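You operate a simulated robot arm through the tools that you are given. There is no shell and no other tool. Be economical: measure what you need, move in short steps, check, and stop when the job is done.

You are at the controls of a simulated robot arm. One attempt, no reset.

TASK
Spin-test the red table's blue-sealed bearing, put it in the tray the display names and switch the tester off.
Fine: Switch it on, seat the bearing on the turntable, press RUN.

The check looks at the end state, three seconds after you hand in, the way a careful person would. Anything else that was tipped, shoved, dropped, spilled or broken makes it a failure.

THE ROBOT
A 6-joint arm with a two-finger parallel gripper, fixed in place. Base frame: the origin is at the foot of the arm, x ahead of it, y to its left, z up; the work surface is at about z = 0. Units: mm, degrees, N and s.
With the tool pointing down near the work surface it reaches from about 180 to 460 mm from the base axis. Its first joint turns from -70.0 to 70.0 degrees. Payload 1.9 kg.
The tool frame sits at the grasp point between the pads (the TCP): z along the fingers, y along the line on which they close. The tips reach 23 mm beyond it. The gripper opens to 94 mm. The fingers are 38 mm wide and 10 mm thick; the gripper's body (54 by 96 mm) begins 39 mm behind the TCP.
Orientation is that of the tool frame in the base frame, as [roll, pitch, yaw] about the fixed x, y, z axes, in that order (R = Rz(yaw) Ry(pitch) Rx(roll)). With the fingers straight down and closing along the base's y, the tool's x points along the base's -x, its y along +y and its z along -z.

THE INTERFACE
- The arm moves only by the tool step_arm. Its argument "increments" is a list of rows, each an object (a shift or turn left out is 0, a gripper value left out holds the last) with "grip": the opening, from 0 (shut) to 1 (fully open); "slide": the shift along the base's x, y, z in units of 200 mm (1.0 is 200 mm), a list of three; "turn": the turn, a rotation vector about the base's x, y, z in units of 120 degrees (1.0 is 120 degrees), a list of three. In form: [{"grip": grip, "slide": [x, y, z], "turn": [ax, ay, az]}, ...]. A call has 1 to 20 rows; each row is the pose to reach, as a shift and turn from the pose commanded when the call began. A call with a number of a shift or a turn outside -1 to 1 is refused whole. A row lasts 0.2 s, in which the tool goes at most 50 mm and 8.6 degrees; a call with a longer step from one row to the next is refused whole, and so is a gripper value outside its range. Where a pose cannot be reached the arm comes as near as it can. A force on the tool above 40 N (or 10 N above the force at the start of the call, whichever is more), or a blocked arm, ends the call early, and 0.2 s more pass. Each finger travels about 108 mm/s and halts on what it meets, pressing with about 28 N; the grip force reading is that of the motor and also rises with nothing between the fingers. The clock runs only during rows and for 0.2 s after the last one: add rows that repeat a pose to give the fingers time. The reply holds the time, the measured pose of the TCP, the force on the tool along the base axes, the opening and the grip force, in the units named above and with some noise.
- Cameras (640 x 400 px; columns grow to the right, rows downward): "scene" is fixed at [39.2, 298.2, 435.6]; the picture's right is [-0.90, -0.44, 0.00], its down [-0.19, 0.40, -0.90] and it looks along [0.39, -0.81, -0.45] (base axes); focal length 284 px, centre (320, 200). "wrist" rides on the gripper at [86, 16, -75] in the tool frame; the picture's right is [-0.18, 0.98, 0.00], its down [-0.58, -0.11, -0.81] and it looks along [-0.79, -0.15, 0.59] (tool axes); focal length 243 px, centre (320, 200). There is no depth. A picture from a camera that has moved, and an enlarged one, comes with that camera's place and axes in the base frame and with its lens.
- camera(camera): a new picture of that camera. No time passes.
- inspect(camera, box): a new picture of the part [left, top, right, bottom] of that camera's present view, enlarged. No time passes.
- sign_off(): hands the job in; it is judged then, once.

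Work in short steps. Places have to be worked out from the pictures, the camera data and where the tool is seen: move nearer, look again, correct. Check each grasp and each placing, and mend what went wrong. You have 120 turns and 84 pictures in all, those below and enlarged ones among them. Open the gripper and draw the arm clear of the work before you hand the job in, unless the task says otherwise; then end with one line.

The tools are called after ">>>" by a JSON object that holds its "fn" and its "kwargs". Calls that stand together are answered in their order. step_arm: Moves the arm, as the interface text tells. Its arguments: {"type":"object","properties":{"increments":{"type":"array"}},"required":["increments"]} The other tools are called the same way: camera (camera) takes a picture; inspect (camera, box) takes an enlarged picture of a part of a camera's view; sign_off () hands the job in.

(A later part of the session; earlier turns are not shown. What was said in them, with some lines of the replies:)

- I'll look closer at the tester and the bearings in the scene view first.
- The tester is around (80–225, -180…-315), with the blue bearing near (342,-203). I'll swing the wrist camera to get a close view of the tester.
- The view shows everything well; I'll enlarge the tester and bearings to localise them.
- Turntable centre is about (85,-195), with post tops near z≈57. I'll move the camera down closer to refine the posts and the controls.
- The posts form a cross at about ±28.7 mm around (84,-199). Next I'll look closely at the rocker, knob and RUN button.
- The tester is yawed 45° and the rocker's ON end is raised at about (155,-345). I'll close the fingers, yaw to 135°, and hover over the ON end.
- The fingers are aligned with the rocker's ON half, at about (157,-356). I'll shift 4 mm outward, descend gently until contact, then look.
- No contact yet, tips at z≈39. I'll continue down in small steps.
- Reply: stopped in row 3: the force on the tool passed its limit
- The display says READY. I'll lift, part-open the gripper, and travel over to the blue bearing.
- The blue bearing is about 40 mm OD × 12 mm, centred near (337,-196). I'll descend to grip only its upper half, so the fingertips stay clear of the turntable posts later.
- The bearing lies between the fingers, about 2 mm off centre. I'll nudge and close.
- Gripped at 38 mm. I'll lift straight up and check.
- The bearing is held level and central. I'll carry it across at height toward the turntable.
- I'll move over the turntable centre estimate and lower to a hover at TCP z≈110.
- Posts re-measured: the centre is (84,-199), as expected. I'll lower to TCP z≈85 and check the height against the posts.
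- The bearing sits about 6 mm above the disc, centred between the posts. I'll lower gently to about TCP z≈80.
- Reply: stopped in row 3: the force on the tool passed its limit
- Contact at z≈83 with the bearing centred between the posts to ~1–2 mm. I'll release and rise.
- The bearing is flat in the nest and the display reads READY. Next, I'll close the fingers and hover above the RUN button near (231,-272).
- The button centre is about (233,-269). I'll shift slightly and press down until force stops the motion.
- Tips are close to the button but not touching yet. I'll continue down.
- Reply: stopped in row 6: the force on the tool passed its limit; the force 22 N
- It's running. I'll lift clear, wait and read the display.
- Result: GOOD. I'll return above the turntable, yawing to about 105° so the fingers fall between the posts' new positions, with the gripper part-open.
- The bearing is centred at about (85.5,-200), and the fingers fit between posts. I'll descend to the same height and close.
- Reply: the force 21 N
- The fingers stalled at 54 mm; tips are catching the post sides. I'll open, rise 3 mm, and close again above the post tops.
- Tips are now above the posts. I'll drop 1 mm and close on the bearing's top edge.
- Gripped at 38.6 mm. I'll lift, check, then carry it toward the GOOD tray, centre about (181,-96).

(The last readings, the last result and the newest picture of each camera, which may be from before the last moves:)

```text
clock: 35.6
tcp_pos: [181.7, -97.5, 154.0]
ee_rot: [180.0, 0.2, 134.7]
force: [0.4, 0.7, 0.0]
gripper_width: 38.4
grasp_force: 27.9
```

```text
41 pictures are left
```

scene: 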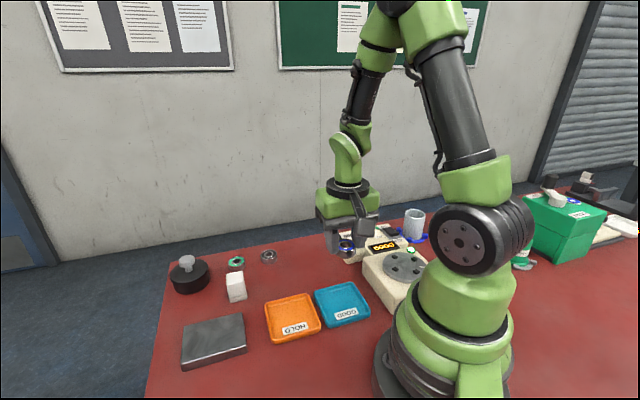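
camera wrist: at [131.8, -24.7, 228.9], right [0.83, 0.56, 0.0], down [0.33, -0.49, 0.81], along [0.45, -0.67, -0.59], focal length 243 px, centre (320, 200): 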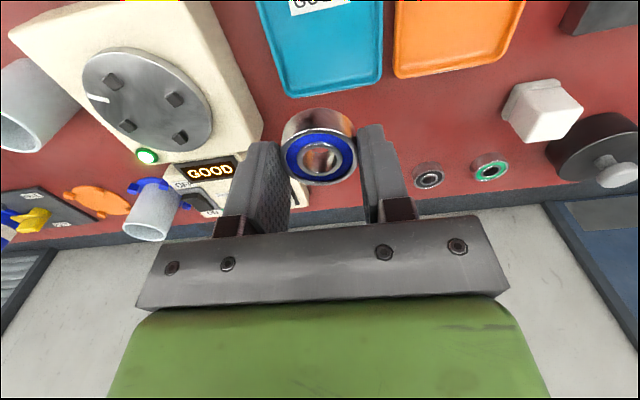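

The tray centre is about (181,-92). I'll lower to z≈65 there and check.

>>> {"fn": "step_arm", "kwargs": {"increments": [{"slide": [0, 0.027, -0.1]}, {"slide": [0, 0.027, -0.25]}, {"slide": [0, 0.027, -0.38]}, {"slide": [0, 0.027, -0.45]}, {"slide": [0, 0.027, -0.45]}]}}

>>> {"fn": "camera", "kwargs": {"camera": "wrist"}}

>>> {"fn": "inspect", "kwargs": {"camera": "scene", "box": [280, 230, 400, 340]}}

```text
clock: 36.8
tcp_pos: [180.7, -91.5, 64.0]
ee_rot: [180.0, 0.2, 134.8]
force: [0.2, 0.4, -0.7]
gripper_width: 38.7
grasp_force: 27.8
```

```text
40 pictures are left
camera wrist: at [131.1, -18.5, 138.5], right [0.83, 0.56, 0.0], down [0.33, -0.49, 0.81], along [0.45, -0.67, -0.59], focal length 243 px, centre (320, 200)
```

wrist: 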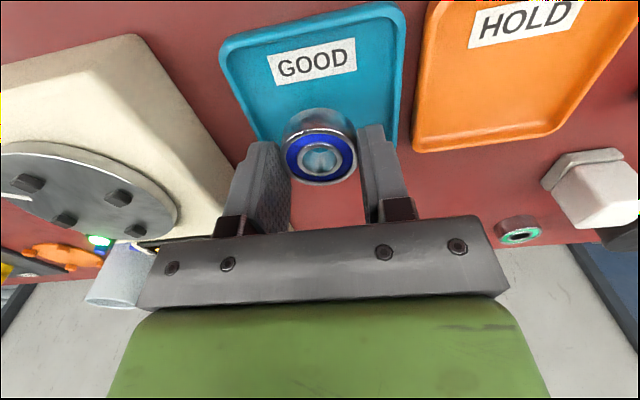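

```text
3.64 times, centred on (340, 285) of scene
camera zoom: at [39.2, 298.2, 435.6], right [-0.9, -0.44, 0.0], down [-0.19, 0.4, -0.9], along [0.39, -0.81, -0.45], focal length 1034 px, centre (247, -109)
```

zoom: 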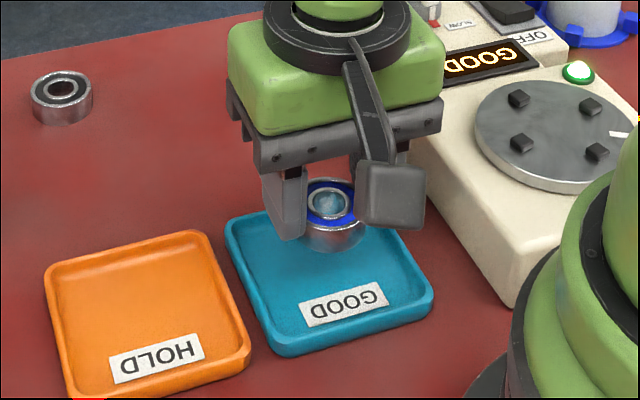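

Positioned over the tray. I'll lower gently until touch.

>>> {"fn": "step_arm", "kwargs": {"increments": [{"slide": [0, 0, -0.05]}, {"slide": [0, 0, -0.1]}, {"slide": [0, 0, -0.13]}, {"slide": [0, 0, -0.14]}, {"slide": [0, 0, -0.147]}, {"slide": [0, 0, -0.154]}, {"slide": [0, 0, -0.16]}]}}

>>> {"fn": "inspect", "kwargs": {"camera": "scene", "box": [280, 230, 400, 340]}}

>>> {"fn": "camera", "kwargs": {"camera": "wrist"}}

```text
clock: 38.4
tcp_pos: [182.2, -92.4, 31.5]
ee_rot: [180.0, 0.2, 134.6]
force: [-2.2, -0.7, 11.9]
gripper_width: 38.5
grasp_force: 28.0
```

```text
3.64 times, centred on (340, 285) of scene
camera zoom: at [39.2, 298.2, 435.6], right [-0.9, -0.44, 0.0], down [-0.19, 0.4, -0.9], along [0.39, -0.81, -0.45], focal length 1034 px, centre (247, -109)
```

zoom: 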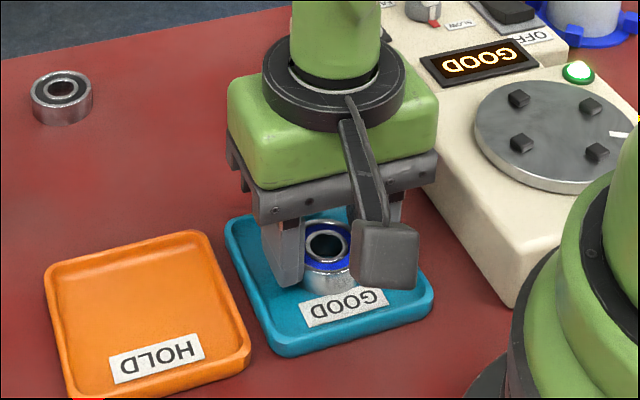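

```text
37 pictures are left
camera wrist: at [131.5, -18.4, 106.3], right [0.83, 0.56, 0.0], down [0.33, -0.49, 0.81], along [0.45, -0.67, -0.59], focal length 243 px, centre (320, 200)
```

wrist: 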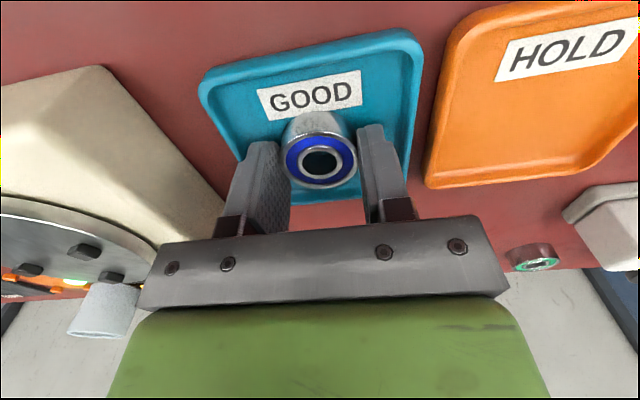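

The bearing is on the tray floor (12 N). I'll open slightly and lift straight up.

>>> {"fn": "step_arm", "kwargs": {"increments": [{"grip": 0.41, "slide": [0, 0, 0.005]}, {"grip": 0.48, "slide": [0, 0, 0.005]}, {"grip": 0.5, "slide": [0, 0, 0.005]}, {"slide": [0, 0, 0.1]}, {"slide": [0, 0, 0.3]}, {"slide": [0, 0, 0.5]}, {"slide": [0, 0, 0.6]}, {"slide": [0, 0, 0.6]}]}}

>>> {"fn": "inspect", "kwargs": {"camera": "scene", "box": [280, 230, 400, 340]}}

```text
clock: 40.2
tcp_pos: [181.6, -91.3, 153.0]
ee_rot: [-179.9, 0.2, 134.7]
force: [0.5, 0.4, 0.5]
gripper_width: 46.9
grasp_force: 0.2
```

```text
3.64 times, centred on (340, 285) of scene
camera zoom: at [39.2, 298.2, 435.6], right [-0.9, -0.44, 0.0], down [-0.19, 0.4, -0.9], along [0.39, -0.81, -0.45], focal length 1034 px, centre (247, -109)
```

zoom: 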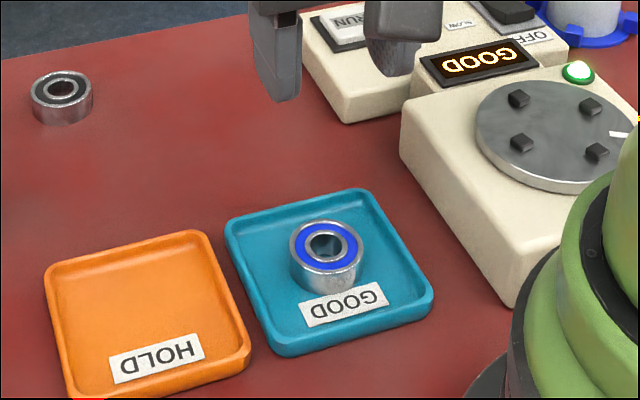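

The bearing lies flat in the GOOD tray. Next I'll close the fingers and travel high toward the rocker's OFF end.

>>> {"fn": "step_arm", "kwargs": {"increments": [{"grip": 0, "slide": [-0.04, -0.18, 0]}, {"slide": [-0.08, -0.38, 0]}, {"slide": [-0.12, -0.58, 0]}, {"slide": [-0.16, -0.78, 0]}, {"slide": [-0.2, -0.95, 0]}, {"slide": [-0.2, -0.95, 0]}]}}

>>> {"fn": "camera", "kwargs": {"camera": "wrist"}}

>>> {"fn": "inspect", "kwargs": {"camera": "wrist", "box": [220, 0, 420, 140]}}

```text
clock: 41.6
tcp_pos: [142.4, -281.6, 151.5]
ee_rot: [-180.0, 0.2, 134.7]
force: [-0.3, 0.0, -0.9]
gripper_width: 0.0
grasp_force: 28.3
```

```text
35 pictures are left
camera wrist: at [92.2, -208.1, 226.5], right [0.83, 0.56, 0.0], down [0.33, -0.49, 0.81], along [0.45, -0.67, -0.59], focal length 243 px, centre (320, 200)
```

wrist: 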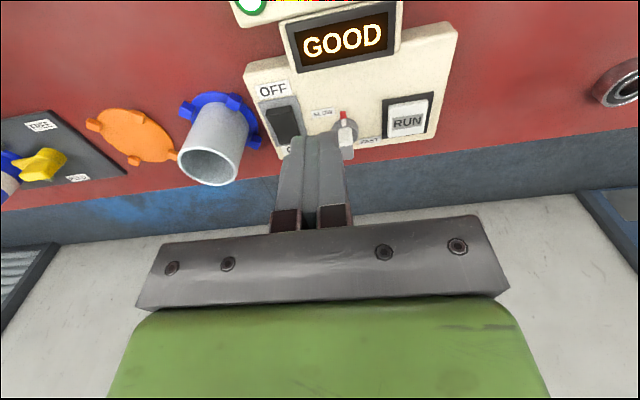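

```text
2.86 times, centred on (320, 70) of wrist
camera zoom: at [92.2, -208.1, 226.5], right [0.83, 0.56, 0.0], down [0.33, -0.49, 0.81], along [0.45, -0.67, -0.59], focal length 693 px, centre (320, 571)
```

zoom: 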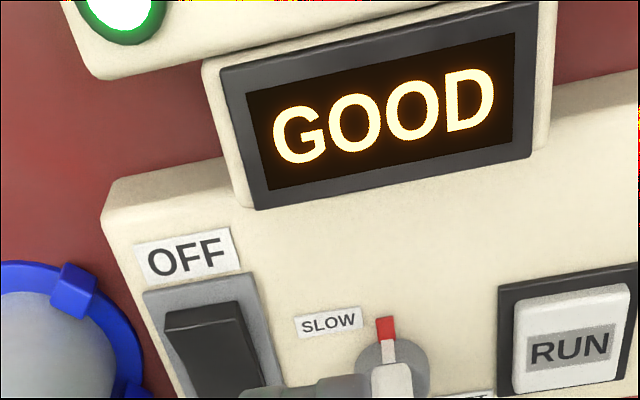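

The OFF end is at about (132,-328). I'll hover the fingertips over it at TCP z≈78, and check.

>>> {"fn": "step_arm", "kwargs": {"increments": [{"slide": [-0.03, -0.12, 0]}, {"slide": [-0.058, -0.232, 0]}, {"slide": [-0.058, -0.232, -0.15]}, {"slide": [-0.058, -0.232, -0.3]}, {"slide": [-0.058, -0.232, -0.367]}, {"slide": [-0.058, -0.232, -0.367]}]}}

>>> {"fn": "camera", "kwargs": {"camera": "wrist"}}

>>> {"fn": "inspect", "kwargs": {"camera": "scene", "box": [340, 180, 440, 260]}}

```text
clock: 43.0
tcp_pos: [133.9, -325.7, 78.5]
ee_rot: [-179.9, 0.1, 134.8]
force: [-0.4, -0.7, 0.4]
gripper_width: 0.0
grasp_force: 27.9
out of reach, approached as far as the arm can: row 2, 3, 4, 5, 6
```

```text
33 pictures are left
camera wrist: at [84.0, -253.0, 152.7], right [0.83, 0.56, 0.0], down [0.33, -0.49, 0.81], along [0.45, -0.67, -0.59], focal length 243 px, centre (320, 200)
```

wrist: 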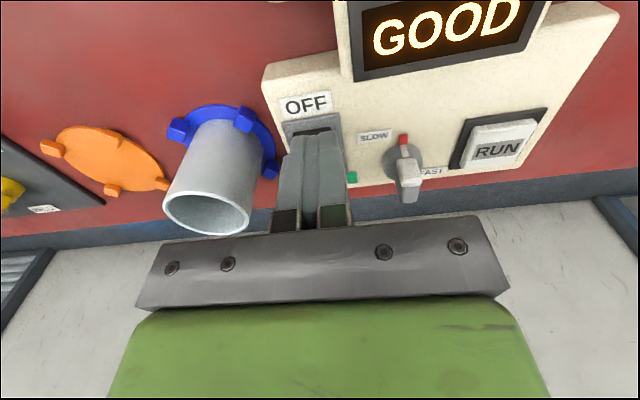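

```text
5.00 times, centred on (390, 220) of scene
camera zoom: at [39.2, 298.2, 435.6], right [-0.9, -0.44, 0.0], down [-0.19, 0.4, -0.9], along [0.39, -0.81, -0.45], focal length 1422 px, centre (-30, 100)
```

zoom: 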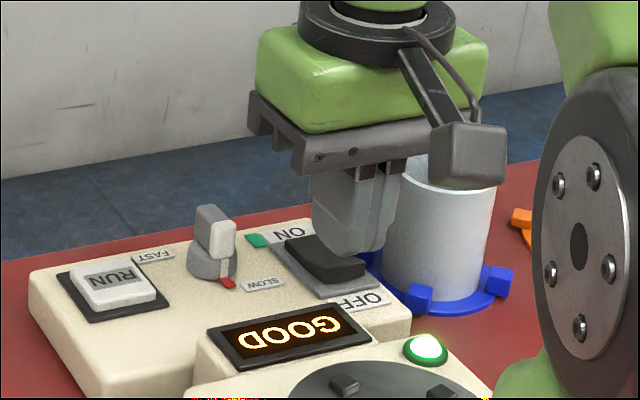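

The first joint limit stops it at (134,-326), which still covers the raised OFF end. I'll press down in small steps there.

>>> {"fn": "step_arm", "kwargs": {"increments": [{"slide": [0.01, 0.008, -0.02]}, {"slide": [0.01, 0.008, -0.035]}, {"slide": [0.01, 0.008, -0.045]}, {"slide": [0.01, 0.008, -0.055]}, {"slide": [0.01, 0.008, -0.065]}, {"slide": [0.01, 0.008, -0.075]}, {"slide": [0.01, 0.008, -0.085]}, {"slide": [0.01, 0.008, -0.095]}]}}

>>> {"fn": "inspect", "kwargs": {"camera": "scene", "box": [340, 180, 440, 260]}}

```text
clock: 44.8
tcp_pos: [137.1, -324.8, 59.2]
ee_rot: [180.0, 0.2, 134.5]
force: [0.6, -0.8, 1.0]
gripper_width: 0.1
grasp_force: 28.6
```

```text
5.00 times, centred on (390, 220) of scene
camera zoom: at [39.2, 298.2, 435.6], right [-0.9, -0.44, 0.0], down [-0.19, 0.4, -0.9], along [0.39, -0.81, -0.45], focal length 1422 px, centre (-30, 100)
```

zoom: 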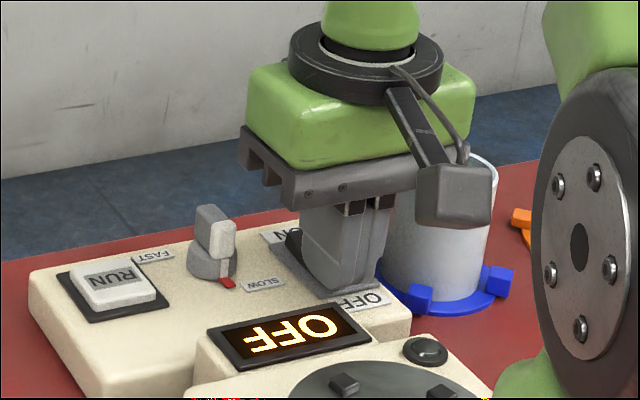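

Display shows OFF and the lamp is dark. I'll lift straight up and draw clear, opening the gripper.

>>> {"fn": "step_arm", "kwargs": {"increments": [{"slide": [0, 0, 0.1]}, {"slide": [0, 0, 0.3]}, {"slide": [0, 0, 0.5]}, {"grip": 0.6, "slide": [0.15, 0.1, 0.65]}, {"grip": 1, "slide": [0.35, 0.25, 0.8]}, {"slide": [0.55, 0.4, 0.9]}, {"slide": [0.7, 0.5, 0.9]}, {"slide": [0.7, 0.5, 0.9]}]}}

>>> {"fn": "camera", "kwargs": {"camera": "scene"}}

>>> {"fn": "inspect", "kwargs": {"camera": "scene", "box": [280, 190, 460, 340]}}

```text
refused: row 5 steps farther than a row can; nothing moved
```

```text
30 pictures are left
```

scene: 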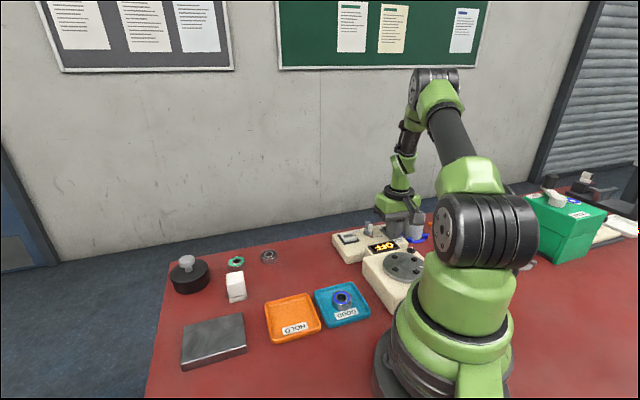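

```text
2.67 times, centred on (370, 265) of scene
camera zoom: at [39.2, 298.2, 435.6], right [-0.9, -0.44, 0.0], down [-0.19, 0.4, -0.9], along [0.39, -0.81, -0.45], focal length 758 px, centre (187, 27)
```

zoom: 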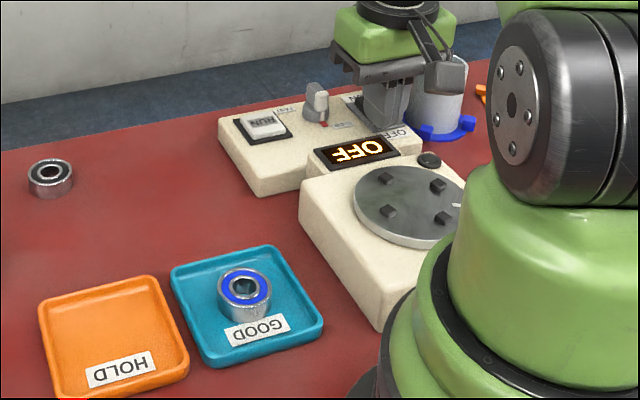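

The call was refused because one step was too long. I'll repeat it with shorter steps.

>>> {"fn": "step_arm", "kwargs": {"increments": [{"slide": [0, 0, 0.1]}, {"slide": [0, 0, 0.3]}, {"slide": [0, 0, 0.5]}, {"grip": 0.6, "slide": [0.12, 0.08, 0.62]}, {"grip": 1, "slide": [0.26, 0.18, 0.72]}, {"slide": [0.4, 0.28, 0.82]}, {"slide": [0.55, 0.38, 0.9]}, {"slide": [0.7, 0.5, 0.9]}, {"slide": [0.7, 0.5, 0.9]}]}}

>>> {"fn": "inspect", "kwargs": {"camera": "scene", "box": [150, 180, 470, 380]}}

>>> {"fn": "camera", "kwargs": {"camera": "wrist"}}

```text
clock: 46.8
tcp_pos: [275.9, -223.4, 241.1]
ee_rot: [-180.0, 0.1, 134.6]
force: [-0.1, 0.2, 0.1]
gripper_width: 93.7
grasp_force: 0.1
```

```text
2.00 times, centred on (310, 280) of scene
camera zoom: at [39.2, 298.2, 435.6], right [-0.9, -0.44, 0.0], down [-0.19, 0.4, -0.9], along [0.39, -0.81, -0.45], focal length 569 px, centre (340, 40)
```

zoom: 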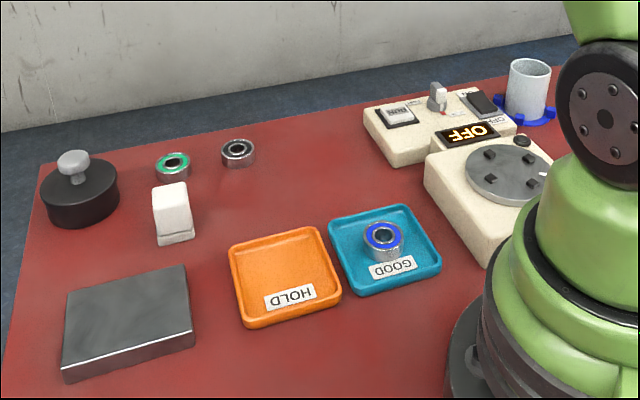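

```text
27 pictures are left
camera wrist: at [226.3, -150.7, 315.1], right [0.83, 0.56, 0.0], down [0.33, -0.49, 0.81], along [0.45, -0.67, -0.59], focal length 243 px, centre (320, 200)
```

wrist: 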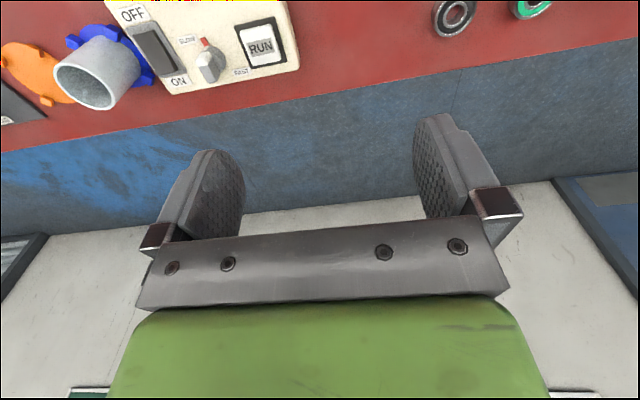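

The bearing is in the GOOD tray, the tester reads OFF, nothing else looks disturbed, and the arm is clear with the gripper open. I'll hand in.

>>> {"fn": "sign_off", "kwargs": {}}

```text
The job is handed in.
```

I spin-tested the blue-sealed bearing: the display read GOOD, so it is in the GOOD tray, the tester is off and the job is handed in.
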